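You operate a simulated robot arm through the tools that you are given. There is no shell and no other tool. Be economical: measure what you need, move in short steps, check, and stop when the job is done.

You run a simulated robot arm. Do the job below in one go: nothing can be reset, and whatever is moved stays where it is left.

JOB
Take the grey cup and leave it on top of the large candle tin. Press the red button two times. Take the small round purple tin and put it on top of the design card. Take the orange bud vase and put it on the top of the long teal table. Open the cream drawer, fetch the yellow peg plate and set it in the inside of the cream drawer and shut the drawer again. Put the little green pot on top of the gold check heart box. Do these in any order. Set down upright: grey cup, small round purple tin, orange bud vase, little green pot.

It is judged by the outcome, as a careful person would: the job done as asked, and still so three seconds after it is handed in. It fails if anything else is knocked over, pushed out of place, dropped, spilled or broken.

ROBOT AND FRAMES
A 7-joint arm with a two-finger gripper on a trunk, on a base that drives. Base frame: it is fixed to the floor where the robot stands at the start and does not move with it; the origin is under the middle of the robot, x ahead of it, y to its left, z up; the surface under the hand at the start is at about z = 0.9. Lengths are in m, angles in degrees, forces in N, time in s.
With the tool pointing down near the work surface it reaches from about 0.34 to 0.8 m from the robot's upright axis, wherever it stands. Its first joint turns from -166.0 to 166.0 degrees. Places, roughly: cream drawer [0.6, 3.2, 0.8]; design card [0.5, 1.5, 1]; gold check heart box (15x13x5 cm) [0.6, 1.5, 0.5]; grey cup (7x7x9 cm) [0.5, 0.1, 0.9]; inside of the cream drawer [0.6, 3.2, 0.7]; large candle tin [-3.25, 3, 1]; little green pot (6x6x10 cm) [0.5, 1.7, 0.6]; orange bud vase [0.5, 2.25, 1]; red button [0.6, 2.7, 1.3]; small round purple tin (7x7x8 cm) [0.6, 2.9, 0.6]; top of the long teal table [0.7, 3.3, 0.9]; yellow peg plate (8x8x5 cm) [0.5, 1.9, 0.9]. Payload 2.45 kg.
The TCP is the grasp point between the finger pads, 0.027 m short of the fingertips. In the tool frame z runs along the fingers and y along their closing line. Largest opening 0.08 m; the body of the gripper starts 0.054 m behind the TCP.
Orientation is that of the tool frame in the base frame, as [roll, pitch, yaw] about the fixed x, y, z axes, in that order (R = Rz(yaw) Ry(pitch) Rx(roll)). With the fingers straight down and closing along the base's y, the tool's x points along the base's -x, its y along +y and its z along -z.

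CONTROLS
- The arm moves only by the tool play_rows. Its argument "rows" is a list of rows, each an object of numbers (a shift or turn left out is 0, a gripper value left out holds the last): "tx", "ty", "tz": the shift along the tool's x, y, z in units of 300 mm (1.0 is 300 mm); "wx", "wy", "wz": the turn, a rotation vector about the tool's x, y, z in units of 90 degrees (1.0 is 90 degrees); "hand": the finger opening in m, from 0 to 0.08. In form: [{"tx": .., "ty": .., "tz": .., "wx": .., "wy": .., "wz": .., "hand": ..}, ...]. A call has 1 to 8 rows; each row is the pose to reach, as a shift and turn from the pose commanded when the call began, along the tool's axes at that moment. A call with a number of a shift or a turn outside -1 to 1 is refused whole. A row lasts 0.2 s, in which the tool goes at most 0.05 m and 8.6 degrees; a call with a longer step from one row to the next is refused whole, and so is a gripper value outside its range. Where a pose cannot be reached the arm comes as near as it can. A force on the tool above 40 N (or 10 N above the force at the start of the call, whichever is more), or a blocked arm, ends the call early, and 0.2 s more pass. The fingers move at their own pace (about 0.153 m/s each) and stop on an object; they squeeze with about 29 N. The grip force told is the motor's: it shows also when the fingers shut on nothing. Time passes only in rows, and 0.2 s behind the last, so rows that repeat a pose let the fingers close. It gives the time, the measured TCP pose, the force on the tool (base axes), the opening and the grip force at its end, in the units of the frame above (readings bear some noise), with the torque about the TCP (base axes, N m) and any sound that the robot's microphone picked up, and new pictures: "views" is both (left out), scene, wrist or none.
- Cameras (640 x 400 px; columns grow to the right, rows downward): "scene" is now at [0.0529, 0.1581, 1.6234]; the picture's right is [0.18, -0.98, 0.00], its down [-0.75, -0.14, -0.64] and it looks along [0.63, 0.12, -0.76] (base axes); focal length 290 px, centre (320, 200). "wrist" rides on the gripper at [0.063, 0.012, -0.08] in the tool frame; the picture's right is [-0.19, 0.98, 0.00], its down [-0.72, -0.14, -0.68] and it looks along [-0.67, -0.13, 0.73] (tool axes); focal length 226 px, centre (320, 200). There is no depth. A picture from a camera that has moved, and an enlarged one, comes with that camera's place and axes in the base frame and with its lens. The place of the scene camera against the robot may be out by one fixed shift of up to 0.012 m in any direction.
- raise_lower(by): slides the trunk up (or, below 0, down) by that many m; the arm and the scene camera ride with it, the base frame stays. It gives what a move gives, with no picture.
- drive_base(legs): drives the robot by 1 to 6 legs, each [ahead, turn to the left] in m and degrees, along the robot's own axes; the way and the turn of a leg run together, so that a leg with both is an arc; at most 1.5 m and 180 degrees a leg. The arm and the cameras ride along, it lands a little off, and it stops where it bumps. It gives what a move gives, and a new picture of the scene camera.
- head_to(pan, tilt): turns the head with the scene camera to pan (to the left, within 120 degrees either way) and tilt (down, from -29 to 69), counted from straight ahead of the robot. It gives what a move gives, and a new picture of the scene camera.
- zoom(camera, box): a new picture of the part [left, top, right, bottom] of that camera's present view, enlarged. No time passes.
- sign_off(): hands the job in; it is judged then, once.

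Work in short steps. Places have to be worked out from the pictures, the camera data and where the tool is seen: move nearer, look again, correct. Check each grasp and each placing, and mend what went wrong. You have 196 turns and 260 pictures in all, those below and enlarged ones among them. Open the gripper and draw the arm clear of the work before you hand the job in, unless the task says otherwise; then end with one line.

The tools are called after "Call:" as a command line: name --argument value ..., lists and objects as JSON in quotes. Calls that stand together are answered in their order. play_rows: Moves the arm, as the interface text tells. Its arguments: {"type":"object","properties":{"rows":{"type":"array"},"views":{"type":"string","enum":["both","scene","wrist","none"]}},"required":["rows"]} The other tools are called the same way: raise_lower (by) slides the trunk up or down; drive_base (legs) drives the base; head_to (pan, tilt) turns the head that bears the scene camera; zoom (camera, box) takes an enlarged picture of a part of a camera's view; sign_off () hands the job in.

At the start:

```text
time_s: 0.0
position: [0.4821, 0.3249, 1.182]
ee_rot: [-179.9, 0.1, 180.0]
force: [-0.8, -0.1, -0.1]
torque: [0.0, 0.02, 0.0]
gripper_width: 0.0801
grip_force: 0.1
trunk travel left (down, up): [-0.25, 0.29]
robot x, y, heading: [-0.002, -0.0003, 0.1]
head pan, tilt: [10.4, 49.9]
```

scene: 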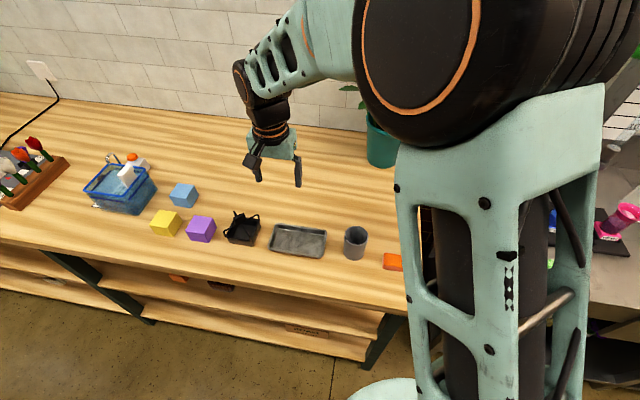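
wrist: 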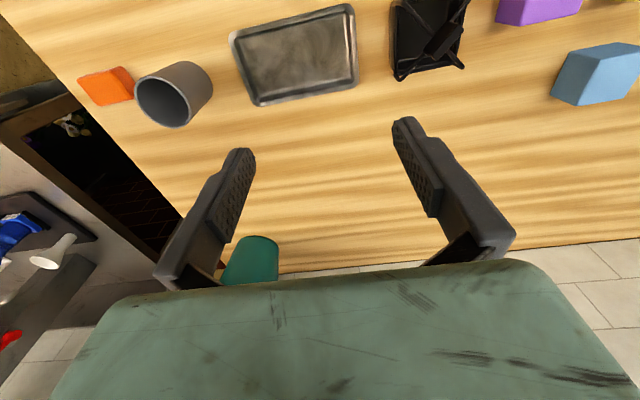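

I'll look around first: the cup seems near [0.48, 0.14]. I turn the head left to see the rest of the counter.

Call:
head_to --pan 60 --tilt 30

Call:
head_to --pan 115 --tilt 20

```text
time_s: 1.2
position: [0.4815, 0.3254, 1.1809]
ee_rot: [180.0, 0.0, -180.0]
force: [-0.5, 0.8, 0.6]
torque: [-0.01, -0.01, 0.02]
gripper_width: 0.0797
grip_force: 0.1
trunk travel left (down, up): [-0.25, 0.29]
robot x, y, heading: [-0.0011, 0.0011, 0.1]
head pan, tilt: [60.0, 30.0]
camera scene: at [0.0223, 0.2225, 1.6528], right [0.87, -0.5, 0.0], down [-0.25, -0.43, -0.87], along [0.43, 0.75, -0.5], focal length 290 px, centre (320, 200)
```

scene: 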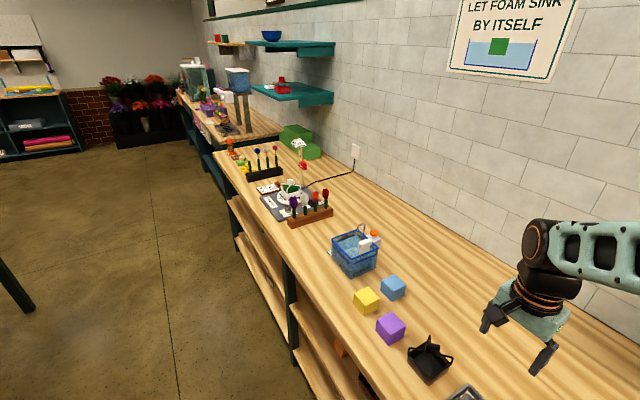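

```text
time_s: 2.4
position: [0.4823, 0.3253, 1.1815]
ee_rot: [-180.0, 0.0, -180.0]
force: [0.6, 0.4, 0.7]
torque: [0.02, -0.02, 0.0]
gripper_width: 0.0801
grip_force: 0.0
trunk travel left (down, up): [-0.25, 0.29]
robot x, y, heading: [-0.0013, 0.0025, 0.1]
head pan, tilt: [115.0, 20.0]
camera scene: at [-0.0622, 0.2287, 1.6689], right [0.91, 0.42, 0.0], down [0.14, -0.31, -0.94], along [-0.4, 0.85, -0.34], focal length 290 px, centre (320, 200)
```

scene: 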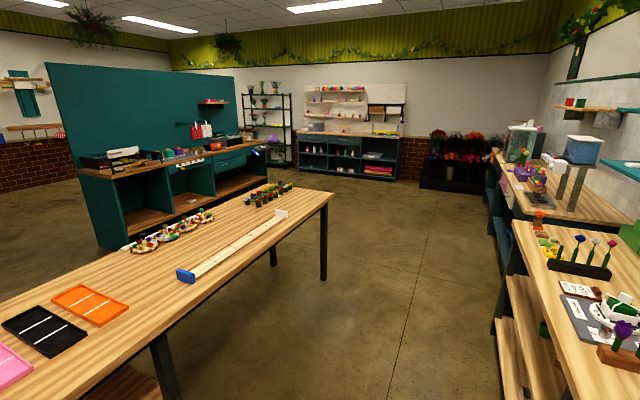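

Cup centre is about [0.48, 0.14] from both cameras, rim z≈0.99. I'll take it by its left (+y) wall: move above that, opening narrowed, and look.

Call:
head_to --pan 10 --tilt 50

Call:
play_rows --rows '[{"ty": -0.13, "tz": 0.08, "hand": 0.05}, {"ty": -0.26, "tz": 0.17}, {"ty": -0.38, "tz": 0.25}, {"ty": -0.51, "tz": 0.34}, {"ty": -0.51, "tz": 0.34}]'

```text
time_s: 4.2
position: [0.4807, 0.3257, 1.1815]
ee_rot: [-180.0, 0.0, 179.9]
force: [0.2, -0.8, 0.2]
torque: [-0.02, 0.01, 0.0]
gripper_width: 0.0799
grip_force: 0.0
trunk travel left (down, up): [-0.25, 0.29]
robot x, y, heading: [0.0, 0.0007, 0.1]
head pan, tilt: [10.0, 50.0]
camera scene: at [0.0529, 0.1576, 1.6233], right [0.17, -0.98, 0.0], down [-0.75, -0.13, -0.64], along [0.63, 0.11, -0.77], focal length 290 px, centre (320, 200)
```

scene: 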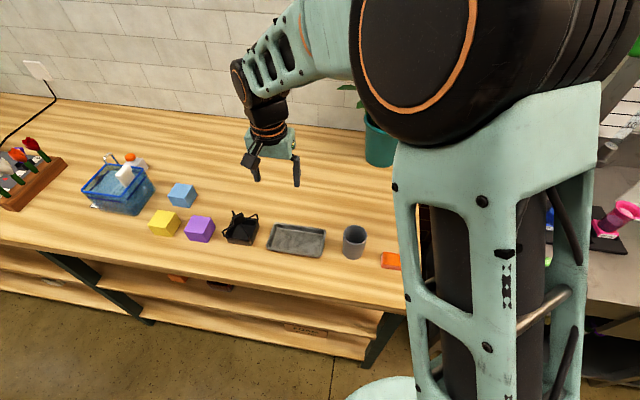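

```text
time_s: 5.4
position: [0.4817, 0.172, 1.0795]
ee_rot: [-180.0, -0.1, 179.9]
force: [0.0, -0.1, -0.7]
torque: [0.0, -0.01, 0.0]
gripper_width: 0.0498
grip_force: 0.0
trunk travel left (down, up): [-0.25, 0.29]
robot x, y, heading: [-0.0018, -0.0023, -0.3]
head pan, tilt: [10.0, 50.0]
camera scene: at [0.0529, 0.1576, 1.6233], right [0.17, -0.98, 0.0], down [-0.75, -0.13, -0.64], along [0.63, 0.11, -0.77], focal length 290 px, centre (320, 200)
camera wrist: at [0.4188, 0.1846, 1.1573], right [0.19, 0.98, 0.0], down [0.72, -0.14, 0.68], along [0.67, -0.13, -0.73], focal length 226 px, centre (320, 200)
```

scene: 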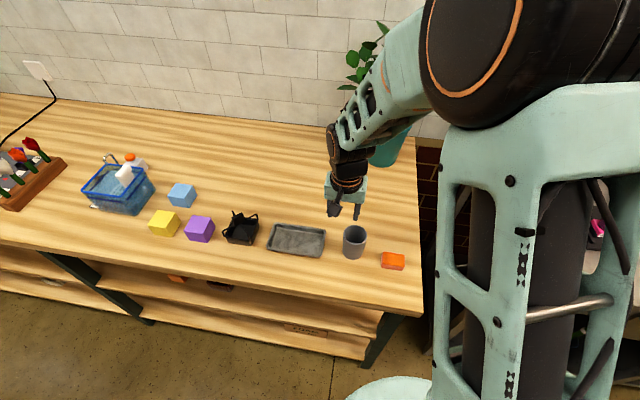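
wrist: 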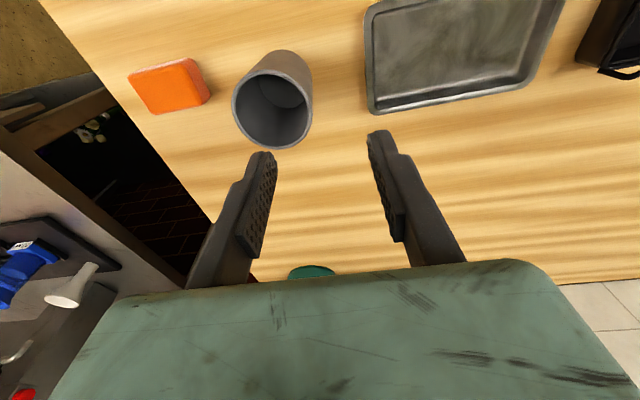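

Triangulated rim: centre ≈[0.476, 0.138], z≈0.99, near wall y≈0.165. I descend with one finger inside, one outside.

Call:
play_rows --rows '[{"tx": 0.018, "ty": -0.027, "tz": 0.1, "hand": 0.04}, {"tx": 0.018, "ty": -0.027, "tz": 0.2}, {"tx": 0.018, "ty": -0.027, "tz": 0.2}]'

```text
time_s: 6.2
position: [0.4765, 0.1656, 1.0185]
ee_rot: [-180.0, 0.0, -180.0]
force: [-0.2, -0.6, 0.4]
torque: [-0.02, 0.01, -0.01]
gripper_width: 0.0401
grip_force: 0.0
trunk travel left (down, up): [-0.25, 0.29]
robot x, y, heading: [-0.0008, 0.0011, 0.2]
head pan, tilt: [10.0, 50.0]
camera scene: at [0.053, 0.1575, 1.6233], right [0.17, -0.98, 0.0], down [-0.75, -0.13, -0.64], along [0.63, 0.11, -0.77], focal length 290 px, centre (320, 200)
camera wrist: at [0.4126, 0.1767, 1.0974], right [0.19, 0.98, 0.0], down [0.72, -0.14, 0.68], along [0.67, -0.13, -0.73], focal length 226 px, centre (320, 200)
```

scene: 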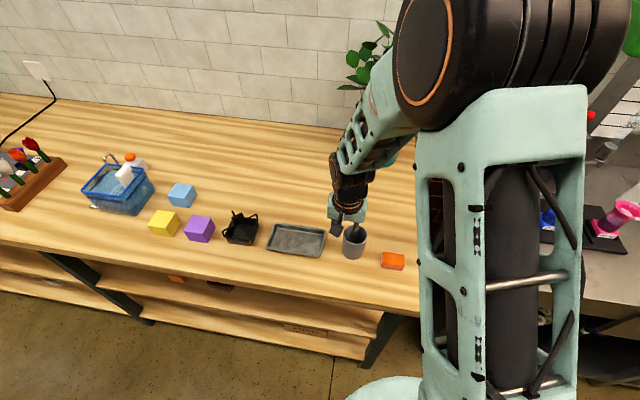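
wrist: 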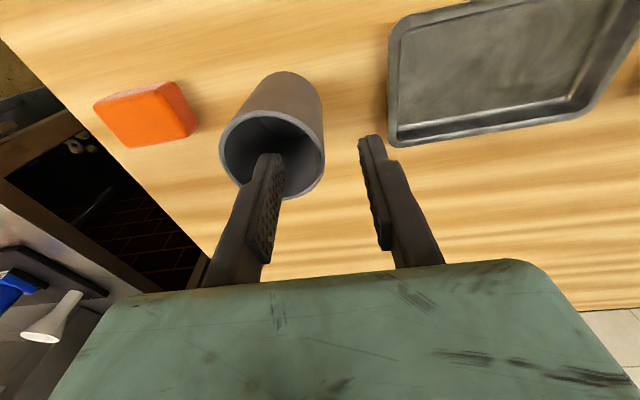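

The left finger is over the opening, the other clear outside. I lower 5 cm and close.

Call:
play_rows --rows '[{"tz": 0.08, "hand": 0.04}, {"tz": 0.165}, {"tz": 0.165, "hand": 0}, {"tz": 0.165, "hand": 0}, {"tz": 0.165, "hand": 0}]'

```text
time_s: 7.4
position: [0.4766, 0.1648, 0.9689]
ee_rot: [179.9, 0.1, -179.9]
force: [-0.2, -0.9, 0.4]
torque: [0.07, 0.0, 0.02]
gripper_width: 0.0059
grip_force: 28.9
trunk travel left (down, up): [-0.25, 0.29]
robot x, y, heading: [0.001, 0.0008, 0.1]
head pan, tilt: [10.0, 50.0]
camera scene: at [0.0531, 0.1576, 1.6232], right [0.17, -0.98, 0.0], down [-0.75, -0.13, -0.64], along [0.63, 0.11, -0.77], focal length 290 px, centre (320, 200)
camera wrist: at [0.4133, 0.1766, 1.0488], right [0.19, 0.98, 0.0], down [0.72, -0.14, 0.68], along [0.67, -0.13, -0.73], focal length 226 px, centre (320, 200)
```

scene: 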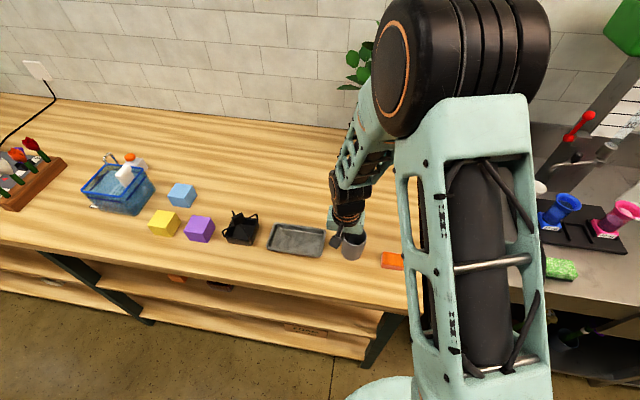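
wrist: 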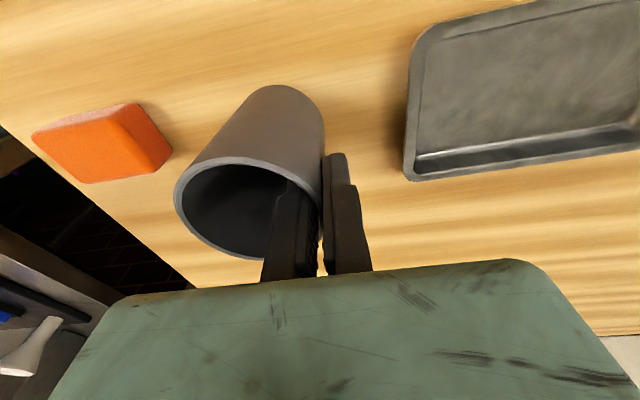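

Cup wall held (5.9 mm). I lift and draw it in for carrying.

Call:
play_rows --rows '[{"tz": -0.1}, {"tz": -0.25}, {"tz": -0.4}, {"tz": -0.55, "tx": 0.05}, {"tz": -0.7, "tx": 0.1}, {"tz": -0.83, "tx": 0.18}, {"tz": -0.9, "tx": 0.25}, {"tz": -0.9, "tx": 0.25}]'

Call:
head_to --pan 90 --tilt 35

```text
time_s: 9.2
position: [0.4031, 0.1619, 1.2258]
ee_rot: [-179.3, -2.0, 179.7]
force: [-0.5, 0.7, -0.1]
torque: [0.02, -0.03, -0.01]
gripper_width: 0.0
grip_force: 29.2
trunk travel left (down, up): [-0.25, 0.29]
robot x, y, heading: [-0.0005, 0.0032, 0.1]
head pan, tilt: [10.0, 50.0]
camera scene: at [0.062, 0.1267, 1.641], right [-0.2, -0.98, 0.0], down [-0.6, 0.12, -0.79], along [0.78, -0.16, -0.61], focal length 290 px, centre (320, 200)
camera wrist: at [0.343, 0.1754, 1.3059], right [0.2, 0.98, -0.02], down [0.74, -0.14, 0.66], along [0.64, -0.14, -0.75], focal length 226 px, centre (320, 200)
```

scene: 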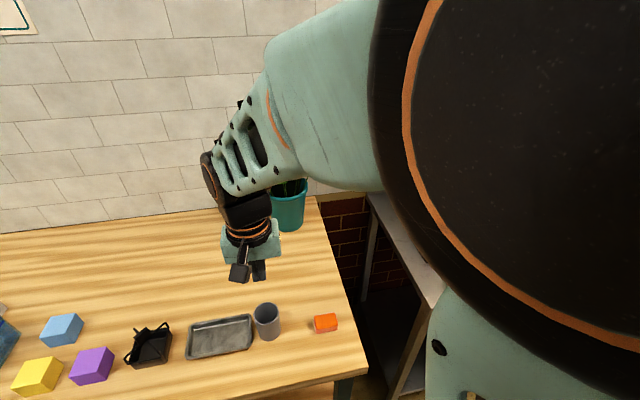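
wrist: 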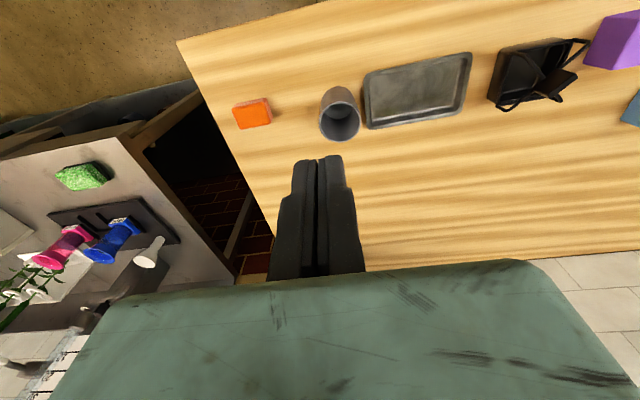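

```text
time_s: 10.8
position: [0.4014, 0.1645, 1.2318]
ee_rot: [-179.7, -1.1, 180.0]
force: [-0.1, 0.6, -0.5]
torque: [-0.01, -0.01, 0.02]
gripper_width: 0.0001
grip_force: 28.9
trunk travel left (down, up): [-0.25, 0.29]
robot x, y, heading: [0.0019, -0.0008, 0.2]
head pan, tilt: [90.0, 35.0]
camera scene: at [0.0613, 0.118, 1.6456], right [-0.3, -0.96, 0.0], down [-0.54, 0.17, -0.82], along [0.79, -0.24, -0.57], focal length 290 px, centre (320, 200)
```

scene: 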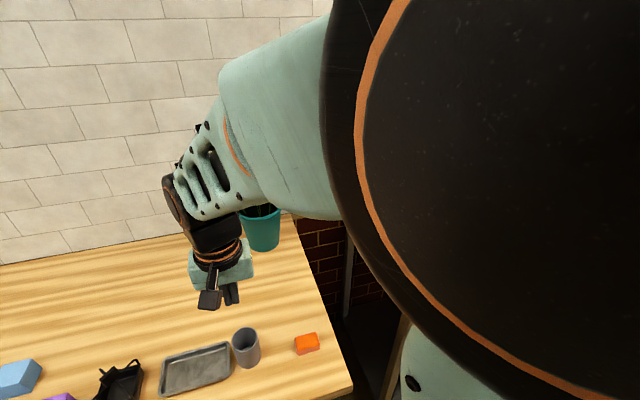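

The cup slipped out and still stands on the counter; also the drawn-in arm is blocking the head. I move the arm back out above the cup, open wide, and set the head back.

Call:
play_rows --rows '[{"tx": -0.12, "tz": 0.0, "hand": 0.08}, {"tx": -0.245, "ty": -0.04, "tz": 0.1}, {"tx": -0.245, "ty": -0.09, "tz": 0.25}, {"tx": -0.245, "ty": -0.09, "tz": 0.4}, {"tx": -0.245, "ty": -0.09, "tz": 0.5}, {"tx": -0.245, "ty": -0.09, "tz": 0.5}]' --views "none"

Call:
head_to --pan 10 --tilt 50

Call:
play_rows --rows '[{"tx": 0}]' --views "wrist"

```text
time_s: 12.2
position: [0.4749, 0.1372, 1.0896]
ee_rot: [-180.0, 0.0, -179.9]
force: [0.4, 0.6, -0.4]
torque: [0.02, 0.03, 0.02]
gripper_width: 0.0799
grip_force: 0.1
trunk travel left (down, up): [-0.25, 0.29]
robot x, y, heading: [0.0003, -0.001, 0.1]
head pan, tilt: [90.0, 35.0]
```

```text
time_s: 13.7
position: [0.4748, 0.1373, 1.0889]
ee_rot: [180.0, 0.0, -180.0]
force: [-0.2, -0.1, -0.1]
torque: [-0.01, -0.02, 0.03]
gripper_width: 0.0799
grip_force: 0.1
trunk travel left (down, up): [-0.25, 0.29]
robot x, y, heading: [0.0001, 0.0064, -0.1]
head pan, tilt: [10.0, 50.0]
camera scene: at [0.0529, 0.1576, 1.6233], right [0.17, -0.98, 0.0], down [-0.75, -0.13, -0.64], along [0.63, 0.11, -0.77], focal length 290 px, centre (320, 200)
```

scene: 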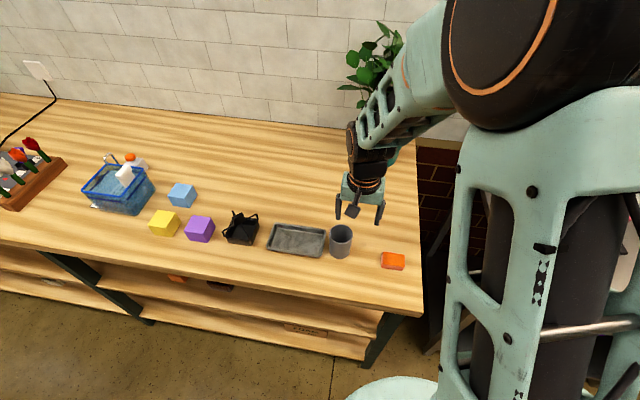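

```text
time_s: 14.1
position: [0.4761, 0.1364, 1.0898]
ee_rot: [-180.0, 0.0, -180.0]
force: [0.2, 0.0, 0.1]
torque: [0.03, 0.02, -0.02]
gripper_width: 0.0798
grip_force: 0.1
trunk travel left (down, up): [-0.25, 0.29]
robot x, y, heading: [0.0014, -0.0019, -0.1]
head pan, tilt: [10.0, 50.0]
camera wrist: at [0.4126, 0.1493, 1.1685], right [0.19, 0.98, 0.0], down [0.72, -0.14, 0.68], along [0.67, -0.13, -0.73], focal length 226 px, centre (320, 200)
```

wrist: 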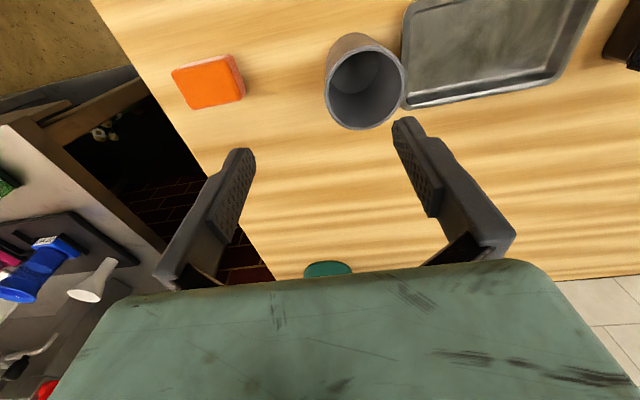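

The cup now stands at about [0.474, 0.174], close to the tray. I'll grip it around the outside (rim ~6 cm): first shift over it and lower partway to check.

Call:
play_rows --rows '[{"ty": 0.124, "hand": 0.08}, {"ty": 0.124, "tz": 0.13}, {"ty": 0.124, "tz": 0.2}, {"ty": 0.124, "tz": 0.2}]'

```text
time_s: 15.1
position: [0.4761, 0.1767, 1.0298]
ee_rot: [-179.9, 0.0, -180.0]
force: [-0.2, 0.4, -0.5]
torque: [-0.02, 0.02, 0.02]
gripper_width: 0.0798
grip_force: 0.0
trunk travel left (down, up): [-0.25, 0.29]
robot x, y, heading: [0.0011, -0.0014, 0.1]
head pan, tilt: [10.0, 50.0]
camera scene: at [0.0526, 0.1579, 1.6233], right [0.17, -0.98, 0.0], down [-0.75, -0.13, -0.64], along [0.63, 0.11, -0.77], focal length 290 px, centre (320, 200)
camera wrist: at [0.4125, 0.1886, 1.1083], right [0.19, 0.98, 0.0], down [0.72, -0.14, 0.68], along [0.67, -0.13, -0.73], focal length 226 px, centre (320, 200)
```

scene: 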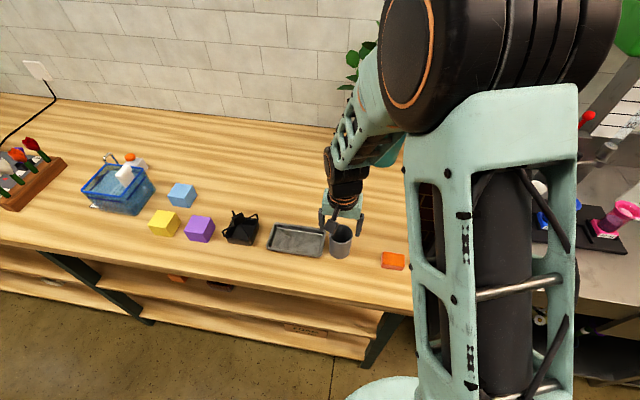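
wrist: 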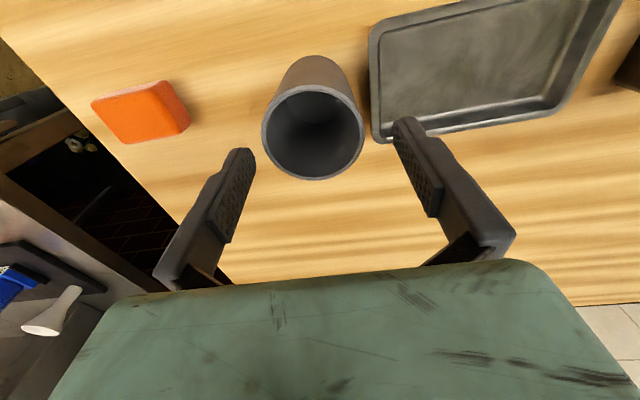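

The rim is centred between the fingers. Lowering to z≈0.963 and closing.

Call:
play_rows --rows '[{"tx": 0.015, "ty": -0.004, "tz": 0.11}, {"tx": 0.015, "ty": -0.004, "tz": 0.22}, {"tx": 0.015, "ty": -0.004, "tz": 0.22}, {"tx": 0.015, "ty": -0.004, "tz": 0.22, "hand": 0.0}, {"tx": 0.015, "ty": -0.004, "tz": 0.22, "hand": 0.0}, {"tx": 0.015, "ty": -0.004, "tz": 0.22, "hand": 0.0}]' --views "wrist"

Call:
play_rows --rows '[{"tz": -0.02}, {"tz": -0.06}, {"tz": -0.12}, {"tz": -0.2}, {"tz": -0.2}]'

```text
time_s: 16.5
position: [0.4705, 0.1746, 0.9635]
ee_rot: [-180.0, -0.1, -180.0]
force: [0.1, -0.2, -0.2]
torque: [-0.01, 0.0, 0.05]
gripper_width: 0.0602
grip_force: 29.0
trunk travel left (down, up): [-0.25, 0.29]
robot x, y, heading: [0.0011, -0.0008, 0.1]
head pan, tilt: [10.0, 50.0]
camera wrist: at [0.4076, 0.1869, 1.0426], right [0.19, 0.98, 0.0], down [0.72, -0.14, 0.68], along [0.67, -0.13, -0.73], focal length 226 px, centre (320, 200)
```

wrist: 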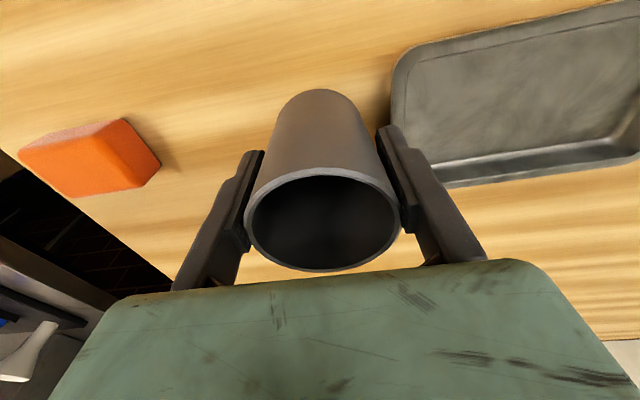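

```text
time_s: 17.7
position: [0.471, 0.1737, 1.0232]
ee_rot: [-180.0, 0.0, 180.0]
force: [-0.6, 0.7, -1.0]
torque: [0.0, 0.01, -0.02]
gripper_width: 0.0599
grip_force: 29.1
trunk travel left (down, up): [-0.25, 0.29]
robot x, y, heading: [-0.001, 0.0015, 0.3]
head pan, tilt: [10.0, 50.0]
camera scene: at [0.0529, 0.1576, 1.6232], right [0.17, -0.98, 0.0], down [-0.75, -0.13, -0.64], along [0.63, 0.11, -0.77], focal length 290 px, centre (320, 200)
camera wrist: at [0.408, 0.186, 1.1025], right [0.19, 0.98, 0.0], down [0.72, -0.14, 0.68], along [0.67, -0.13, -0.73], focal length 226 px, centre (320, 200)
```

scene: 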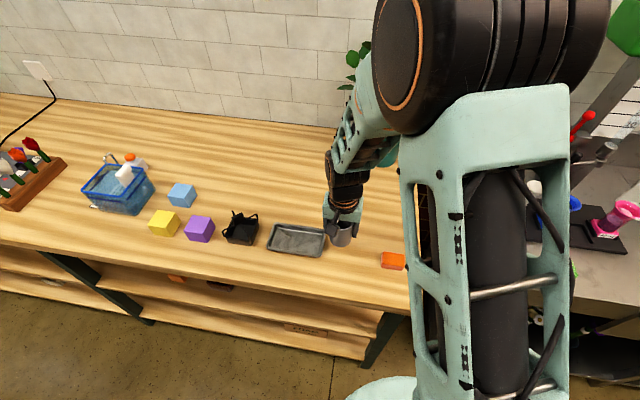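
wrist: 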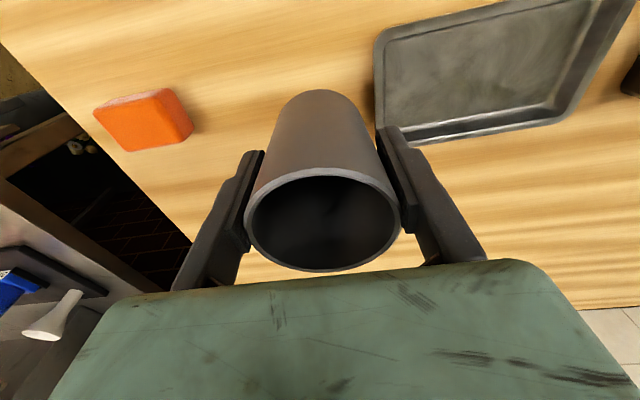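

Held firmly (59.9 mm). I lift further to z≈1.18 and back the base off from the counter.

Call:
play_rows --rows '[{"tz": -0.12}, {"tz": -0.26}, {"tz": -0.4}, {"tz": -0.52}, {"tz": -0.52}]' --views "wrist"

Call:
drive_base --legs '[[-0.15, 0], [0, 90]]'

```text
time_s: 18.9
position: [0.4701, 0.1739, 1.181]
ee_rot: [-179.9, 0.0, -180.0]
force: [0.3, -0.1, -1.3]
torque: [0.0, 0.02, 0.0]
gripper_width: 0.0599
grip_force: 29.3
trunk travel left (down, up): [-0.25, 0.29]
robot x, y, heading: [0.0023, -0.0007, 0.2]
head pan, tilt: [10.0, 50.0]
camera wrist: at [0.407, 0.1861, 1.2592], right [0.19, 0.98, 0.0], down [0.72, -0.14, 0.68], along [0.67, -0.13, -0.73], focal length 226 px, centre (320, 200)
```

wrist: 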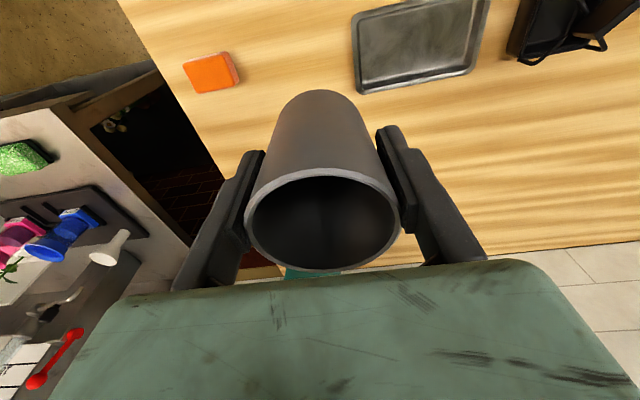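

```text
time_s: 24.2
position: [-0.3338, 0.4672, 1.1806]
ee_rot: [-180.0, 0.0, -89.0]
force: [-0.4, -0.4, -0.9]
torque: [0.02, -0.01, 0.02]
gripper_width: 0.0598
grip_force: 28.5
trunk travel left (down, up): [-0.25, 0.29]
robot x, y, heading: [-0.1486, -0.0006, 91.2]
head pan, tilt: [10.0, 50.0]
camera scene: at [-0.3092, 0.0576, 1.6233], right [0.98, 0.19, 0.0], down [0.15, -0.75, -0.64], along [-0.12, 0.63, -0.77], focal length 290 px, centre (320, 200)
```

scene: 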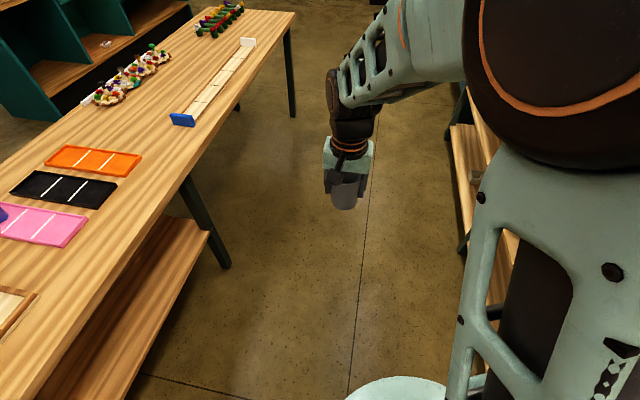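

The aisle is clear. I drive to about y=3 and turn toward -x.

Call:
drive_base --legs '[[1.5, 0], [1.4, 0], [0, 89]]'

Call:
head_to --pan 20 --tilt 20

```text
time_s: 42.2
position: [-0.6807, 2.7267, 1.1795]
ee_rot: [-180.0, 0.0, 0.7]
force: [-0.1, 0.5, -1.5]
torque: [0.03, -0.03, -0.02]
gripper_width: 0.0597
grip_force: 28.8
trunk travel left (down, up): [-0.25, 0.29]
robot x, y, heading: [-0.2115, 2.9096, -179.1]
head pan, tilt: [10.0, 50.0]
camera scene: at [-0.2704, 2.7563, 1.6233], right [-0.19, 0.98, 0.0], down [0.75, 0.14, -0.64], along [-0.63, -0.12, -0.77], focal length 290 px, centre (320, 200)
```

scene: 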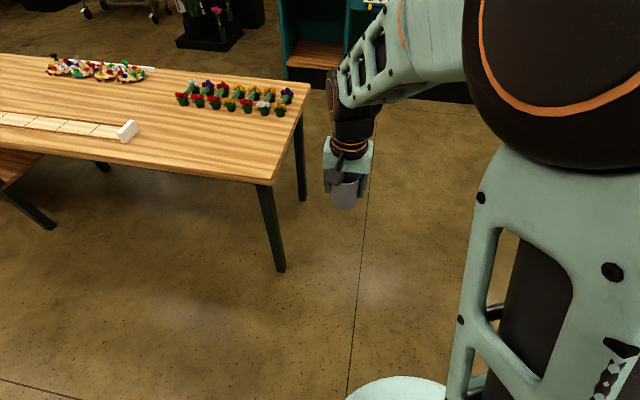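

```text
time_s: 43.1
position: [-0.6799, 2.7274, 1.1805]
ee_rot: [179.9, 0.0, 0.7]
force: [-0.6, -0.5, -1.6]
torque: [0.05, 0.02, 0.0]
gripper_width: 0.0599
grip_force: 29.2
trunk travel left (down, up): [-0.25, 0.29]
robot x, y, heading: [-0.2119, 2.9046, -179.2]
head pan, tilt: [20.0, 20.0]
camera scene: at [-0.2819, 2.7377, 1.6688], right [-0.35, 0.94, 0.0], down [0.32, 0.12, -0.94], along [-0.88, -0.33, -0.34], focal length 290 px, centre (320, 200)
```

scene: 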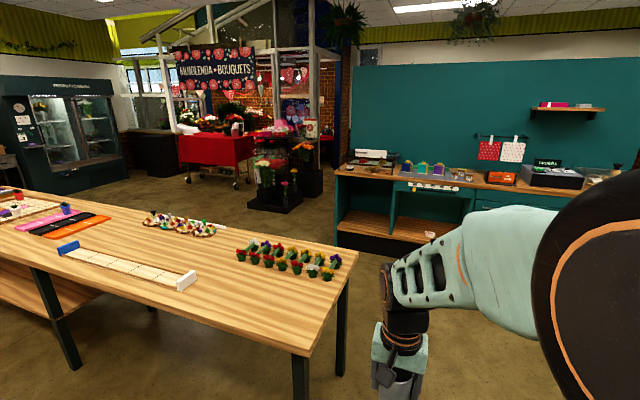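

The tin should appear near pixel (455,170). I zoom in on it.

Call:
zoom --camera "scene" --box '[340, 120, 620, 220]'

Call:
drive_base --legs '[[0, -6], [1.4, 0], [0, 6], [0.3, 0]]'

```text
2.29 times, centred on (480, 170) of scene
camera zoom: at [-0.2819, 2.7377, 1.6688], right [-0.35, 0.94, 0.0], down [0.32, 0.12, -0.94], along [-0.88, -0.33, -0.34], focal length 662 px, centre (-46, 269)
```

zoom: 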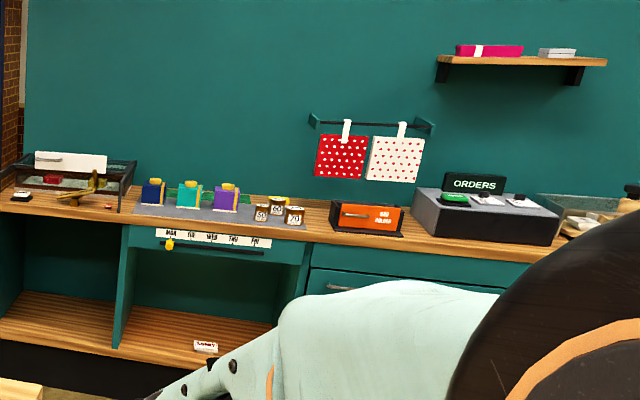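

```text
time_s: 52.9
position: [-2.3862, 2.8559, 1.1803]
ee_rot: [179.9, -0.1, 0.5]
force: [-0.4, 0.0, -1.6]
torque: [0.01, -0.03, 0.0]
gripper_width: 0.0598
grip_force: 29.1
trunk travel left (down, up): [-0.25, 0.29]
robot x, y, heading: [-1.9179, 3.0354, -179.4]
head pan, tilt: [20.0, 20.0]
camera scene: at [-1.988, 2.8656, 1.6688], right [-0.35, 0.94, 0.0], down [0.32, 0.12, -0.94], along [-0.88, -0.33, -0.34], focal length 290 px, centre (320, 200)
```

scene: 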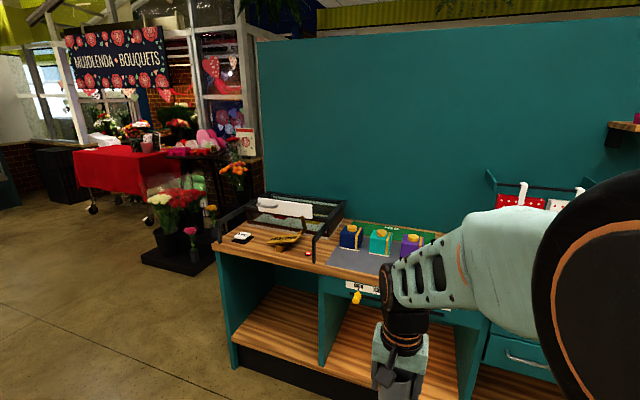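

Robot is at x≈-1.92; the counter edge is at about x=-3.06. I take a wrist look, after raising the trunk a little for safety and driving nearer.

Call:
raise_lower --by 0.1

Call:
drive_base --legs '[[0.5, 0]]'

Call:
play_rows --rows '[{"tx": 0}]' --views "wrist"

```text
time_s: 54.2
position: [-2.3854, 2.8544, 1.2799]
ee_rot: [-180.0, -0.1, 0.5]
force: [-0.6, -0.1, -1.2]
torque: [0.02, -0.02, 0.0]
gripper_width: 0.0596
grip_force: 28.3
trunk travel left (down, up): [-0.35, 0.19]
robot x, y, heading: [-1.9182, 3.0372, -179.5]
head pan, tilt: [20.0, 20.0]
```

```text
time_s: 57.1
position: [-2.8829, 2.8452, 1.2801]
ee_rot: [180.0, -0.1, 1.0]
force: [0.2, -0.2, -1.2]
torque: [-0.03, -0.04, 0.01]
gripper_width: 0.0597
grip_force: 29.0
trunk travel left (down, up): [-0.35, 0.19]
robot x, y, heading: [-2.4167, 3.0275, -179.1]
head pan, tilt: [20.0, 20.0]
camera scene: at [-2.4855, 2.8581, 1.7688], right [-0.36, 0.93, 0.0], down [0.32, 0.12, -0.94], along [-0.88, -0.34, -0.34], focal length 290 px, centre (320, 200)
```

scene: 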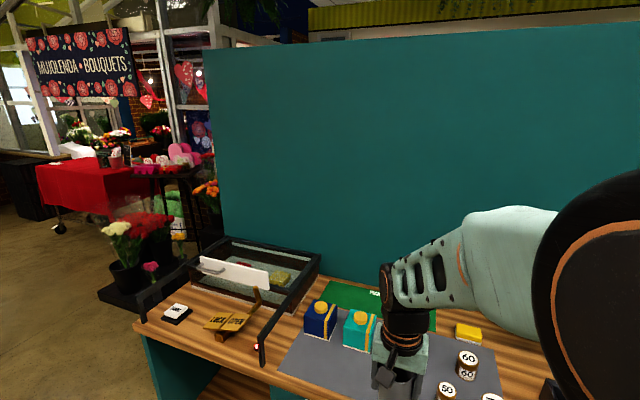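

```text
time_s: 57.5
position: [-2.8832, 2.8463, 1.2803]
ee_rot: [-180.0, 0.0, 1.0]
force: [0.2, 0.0, -0.3]
torque: [-0.02, -0.06, 0.02]
gripper_width: 0.0597
grip_force: 28.5
trunk travel left (down, up): [-0.35, 0.19]
robot x, y, heading: [-2.4147, 3.027, -178.8]
head pan, tilt: [20.0, 20.0]
camera wrist: at [-2.8189, 2.8334, 1.3587], right [-0.18, -0.98, 0.0], down [-0.72, 0.13, 0.68], along [-0.67, 0.12, -0.73], focal length 226 px, centre (320, 200)
```

wrist: 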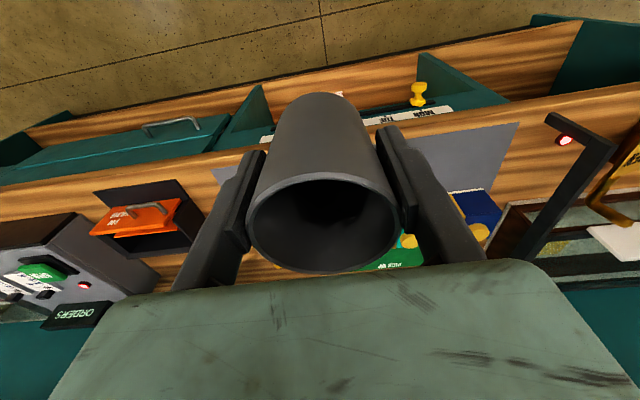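

The tins show at lower right of the scene view. I point the head lower to see them.

Call:
head_to --pan -5 --tilt 45

```text
time_s: 58.4
position: [-2.883, 2.8458, 1.2798]
ee_rot: [180.0, -0.1, 1.0]
force: [0.8, 0.9, -1.0]
torque: [0.03, 0.01, -0.03]
gripper_width: 0.0598
grip_force: 29.2
trunk travel left (down, up): [-0.35, 0.19]
robot x, y, heading: [-2.4135, 3.0265, -179.3]
head pan, tilt: [-5.0, 45.0]
camera scene: at [-2.4788, 2.8971, 1.7302], right [0.07, 1.0, 0.0], down [0.71, -0.05, -0.71], along [-0.71, 0.05, -0.71], focal length 290 px, centre (320, 200)
```

scene: 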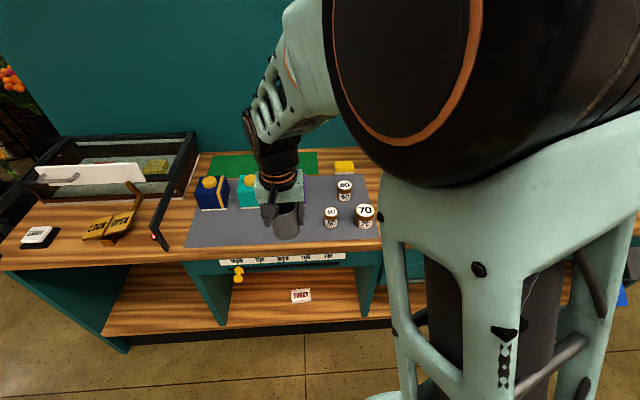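

Call:
zoom --camera "scene" --box '[240, 150, 400, 250]'

```text
4.00 times, centred on (320, 200) of scene
camera zoom: at [-2.4788, 2.8971, 1.7302], right [0.07, 1.0, 0.0], down [0.71, -0.05, -0.71], along [-0.71, 0.05, -0.71], focal length 1160 px, centre (320, 200)
```

zoom: 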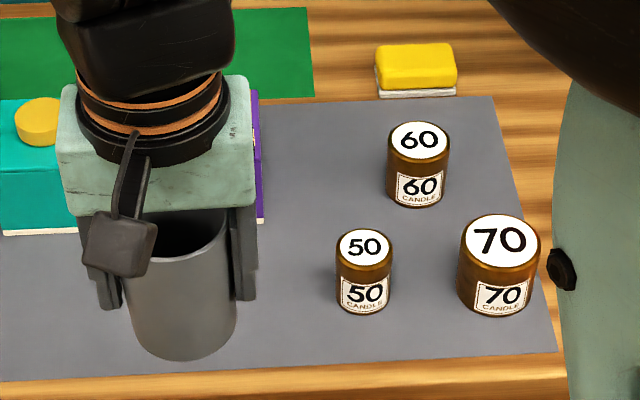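

The "70" tin is the widest one, so it's the large one, around [-3.17, 3.10]. I drive 0.19 m closer so that the wrist camera can see it beside the cup for triangulation.

Call:
drive_base --legs '[[0.19, 0]]'

Call:
play_rows --rows '[{"tx": 0}]' --views "wrist"

```text
time_s: 60.0
position: [-3.0753, 2.841, 1.2798]
ee_rot: [180.0, -0.1, 1.1]
force: [-0.9, -0.1, -1.6]
torque: [0.02, -0.05, 0.01]
gripper_width: 0.0597
grip_force: 28.0
trunk travel left (down, up): [-0.35, 0.19]
robot x, y, heading: [-2.6052, 3.0216, -178.9]
head pan, tilt: [-5.0, 45.0]
camera scene: at [-2.6711, 2.8934, 1.7301], right [0.07, 1.0, 0.0], down [0.71, -0.05, -0.71], along [-0.7, 0.05, -0.71], focal length 290 px, centre (320, 200)
```

scene: 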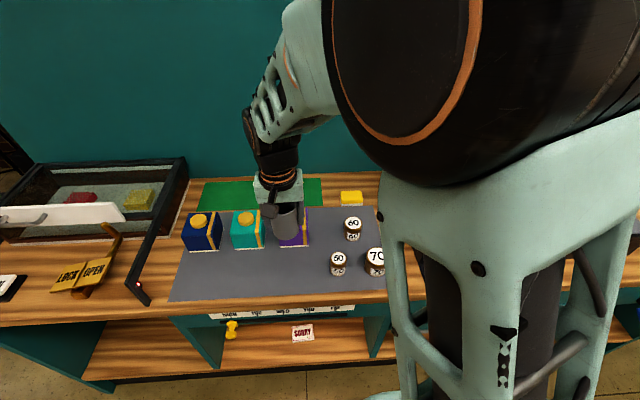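

```text
time_s: 60.4
position: [-3.0731, 2.8404, 1.2785]
ee_rot: [180.0, -0.1, 1.0]
force: [-1.0, -1.1, -1.1]
torque: [-0.02, -0.02, -0.01]
gripper_width: 0.0597
grip_force: 28.7
trunk travel left (down, up): [-0.35, 0.19]
robot x, y, heading: [-2.609, 3.0258, -179.0]
head pan, tilt: [-5.0, 45.0]
camera wrist: at [-3.0096, 2.8291, 1.3585], right [-0.17, -0.98, 0.0], down [-0.72, 0.13, 0.68], along [-0.67, 0.12, -0.73], focal length 226 px, centre (320, 200)
```

wrist: 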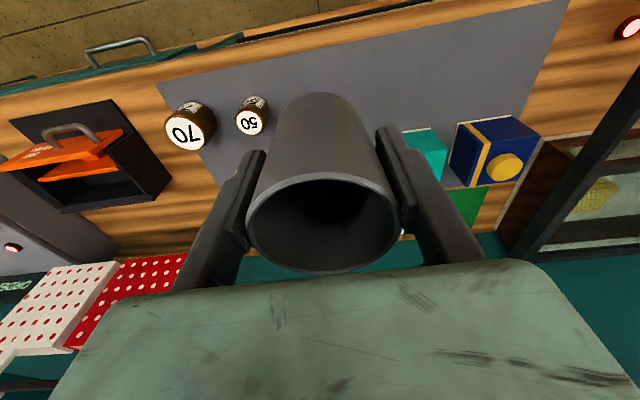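

The large tin's lid: ≈[-3.155, 3.10, 0.98]. I move partway (y≈2.97, lower) and look again to refine.

Call:
play_rows --rows '[{"tx": -0.03, "ty": -0.11, "tz": 0.06}, {"tx": -0.06, "ty": -0.22, "tz": 0.13}, {"tx": -0.09, "ty": -0.33, "tz": 0.2}, {"tx": -0.09, "ty": -0.435, "tz": 0.267}, {"tx": -0.09, "ty": -0.435, "tz": 0.267}]'

```text
time_s: 61.6
position: [-3.1022, 2.9709, 1.2007]
ee_rot: [-180.0, -0.1, 1.1]
force: [-0.4, 0.7, -1.7]
torque: [0.04, -0.03, 0.0]
gripper_width: 0.0597
grip_force: 28.9
trunk travel left (down, up): [-0.35, 0.19]
robot x, y, heading: [-2.6081, 3.025, -178.9]
head pan, tilt: [-5.0, 45.0]
camera scene: at [-2.6694, 2.8931, 1.7302], right [0.07, 1.0, 0.0], down [0.71, -0.05, -0.71], along [-0.71, 0.05, -0.71], focal length 290 px, centre (320, 200)
camera wrist: at [-3.0384, 2.9593, 1.2787], right [-0.17, -0.98, 0.0], down [-0.72, 0.13, 0.68], along [-0.67, 0.12, -0.73], focal length 226 px, centre (320, 200)
```

scene: 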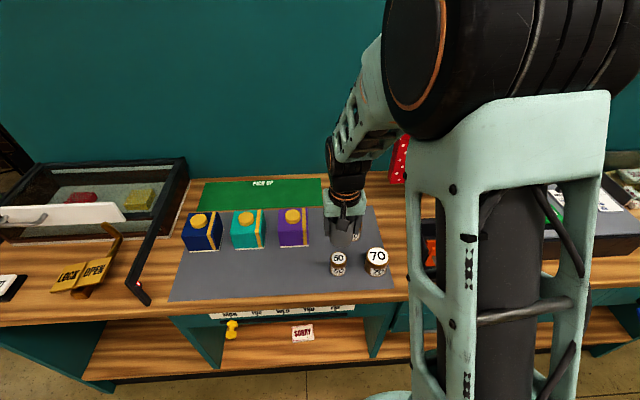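
wrist: 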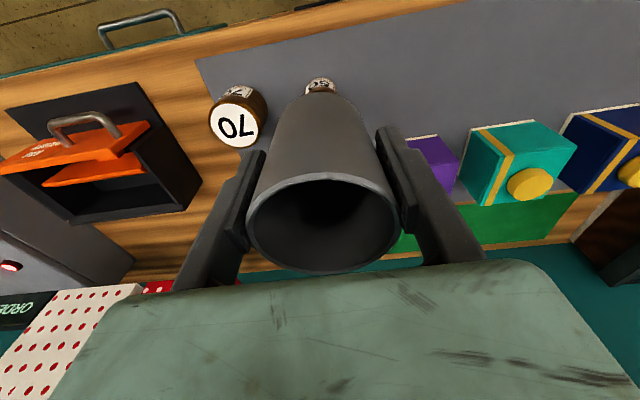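

Refined lid: ≈[-3.158, 3.104], z≈0.97. I move above it with the cup bottom at ~1.04, then check.

Call:
play_rows --rows '[{"tx": -0.06, "ty": -0.13, "tz": 0.0}, {"tx": -0.12, "ty": -0.27, "tz": 0.06}, {"tx": -0.178, "ty": -0.4, "tz": 0.13}, {"tx": -0.178, "ty": -0.447, "tz": 0.25}, {"tx": -0.178, "ty": -0.447, "tz": 0.333}, {"tx": -0.178, "ty": -0.447, "tz": 0.333}]'

Call:
zoom --camera "scene" --box '[300, 180, 460, 280]'

```text
time_s: 63.0
position: [-3.1596, 3.1052, 1.0988]
ee_rot: [179.9, -0.1, 1.1]
force: [-0.3, 0.5, -1.5]
torque: [0.0, -0.01, 0.02]
gripper_width: 0.0597
grip_force: 28.7
trunk travel left (down, up): [-0.35, 0.19]
robot x, y, heading: [-2.6037, 3.0252, -179.2]
head pan, tilt: [-5.0, 45.0]
camera scene: at [-2.6693, 2.8937, 1.7302], right [0.07, 1.0, 0.0], down [0.71, -0.05, -0.71], along [-0.71, 0.05, -0.71], focal length 290 px, centre (320, 200)
camera wrist: at [-3.0944, 3.093, 1.178], right [-0.17, -0.98, 0.0], down [-0.72, 0.13, 0.68], along [-0.67, 0.12, -0.73], focal length 226 px, centre (320, 200)
```

scene: 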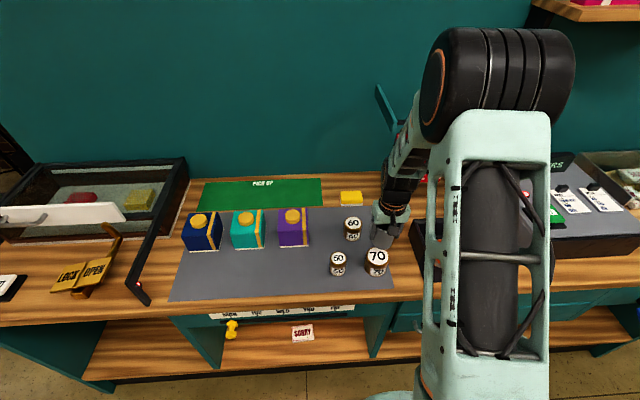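
wrist: 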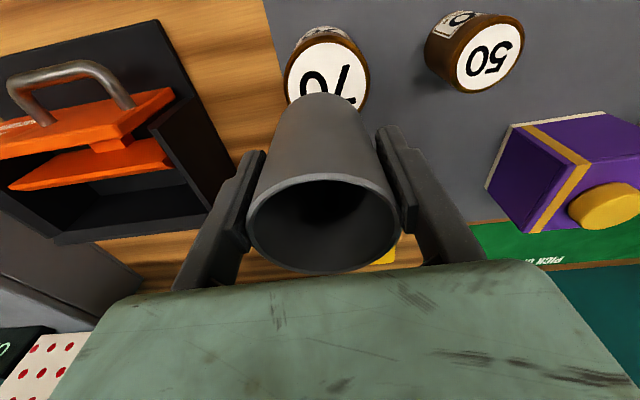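

```text
4.00 times, centred on (380, 230) of scene
camera zoom: at [-2.6693, 2.8937, 1.7302], right [0.07, 1.0, 0.0], down [0.71, -0.05, -0.71], along [-0.71, 0.05, -0.71], focal length 1160 px, centre (80, 80)
```

zoom: 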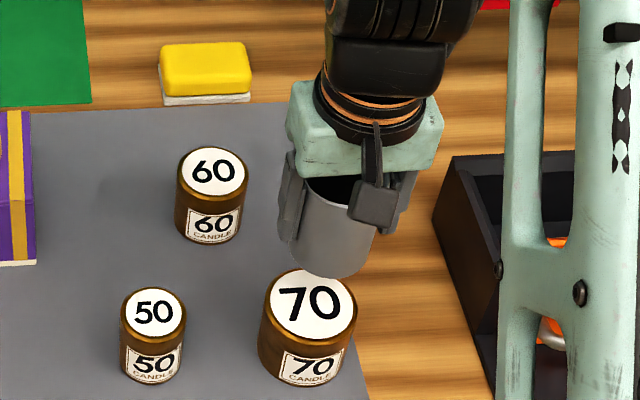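

Alignment looks good to within a few mm. Lowering to z≈1.043 first.

Call:
play_rows --rows '[{"ty": 0.006, "tz": 0.08}, {"ty": 0.006, "tz": 0.15}, {"ty": 0.006, "tz": 0.186}, {"ty": 0.006, "tz": 0.186}]' --views "wrist"

Call:
zoom --camera "scene" --box '[300, 180, 460, 280]'

```text
time_s: 64.0
position: [-3.1595, 3.1023, 1.0464]
ee_rot: [-180.0, 0.4, 1.0]
force: [-0.5, 3.7, 28.8]
torque: [-0.03, 0.0, 0.01]
gripper_width: 0.0595
grip_force: 28.7
trunk travel left (down, up): [-0.35, 0.19]
robot x, y, heading: [-2.6057, 3.0244, -178.7]
head pan, tilt: [-5.0, 45.0]
camera wrist: at [-3.0946, 3.0919, 1.1254], right [-0.17, -0.98, 0.0], down [-0.72, 0.13, 0.69], along [-0.67, 0.12, -0.73], focal length 226 px, centre (320, 200)
```

wrist: 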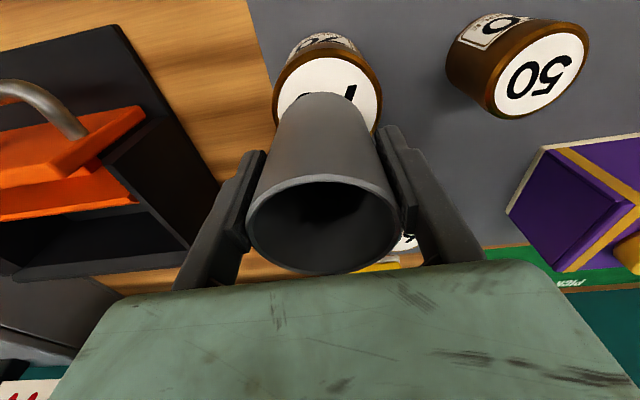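

```text
4.00 times, centred on (380, 230) of scene
camera zoom: at [-2.6671, 2.8938, 1.7306], right [0.07, 1.0, 0.0], down [0.7, -0.05, -0.71], along [-0.71, 0.05, -0.71], focal length 1160 px, centre (80, 80)
```

zoom: 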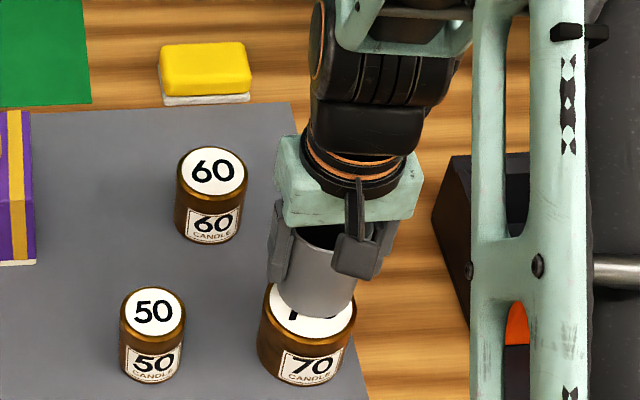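

Contact at TCP z=1.046, but the cup sits ~13 mm too far back on the lid. I raise, shift +x 13 mm, -y 4 mm, and lower again.

Call:
play_rows --rows '[{"tz": -0.04}, {"tx": 0.043, "ty": 0.013, "tz": -0.06}, {"tx": 0.043, "ty": 0.013, "tz": -0.03}, {"tx": 0.043, "ty": 0.013, "tz": -0.015}, {"tx": 0.043, "ty": 0.013, "tz": 0.0}, {"tx": 0.043, "ty": 0.013, "tz": 0.0}]' --views "wrist"

Call:
zoom --camera "scene" --box '[300, 180, 460, 280]'

```text
time_s: 65.4
position: [-3.1454, 3.0993, 1.0468]
ee_rot: [180.0, 0.1, 1.1]
force: [1.2, -1.1, 28.7]
torque: [0.01, 0.02, 0.06]
gripper_width: 0.0598
grip_force: 28.7
trunk travel left (down, up): [-0.35, 0.19]
robot x, y, heading: [-2.6074, 3.0227, -179.0]
head pan, tilt: [-5.0, 45.0]
camera wrist: at [-3.0811, 3.087, 1.1253], right [-0.17, -0.98, 0.0], down [-0.72, 0.13, 0.68], along [-0.67, 0.12, -0.73], focal length 226 px, centre (320, 200)
```

wrist: 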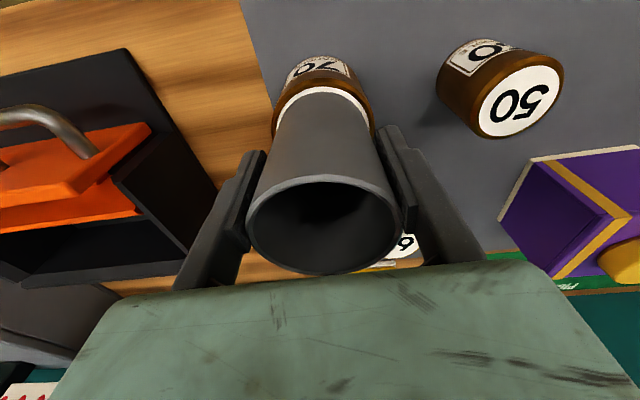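

```text
4.00 times, centred on (380, 230) of scene
camera zoom: at [-2.6669, 2.8933, 1.7306], right [0.07, 1.0, 0.0], down [0.7, -0.05, -0.71], along [-0.71, 0.05, -0.71], focal length 1160 px, centre (80, 80)
```

zoom: 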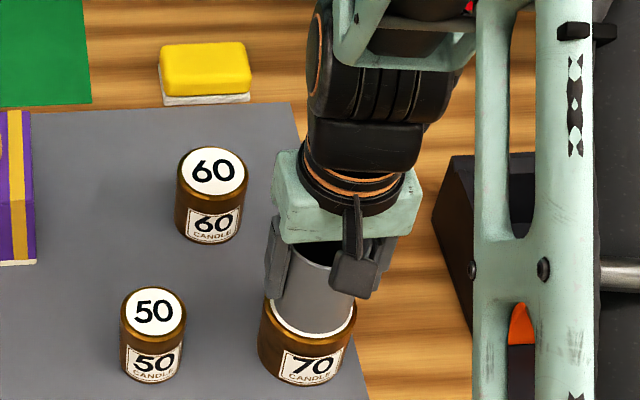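

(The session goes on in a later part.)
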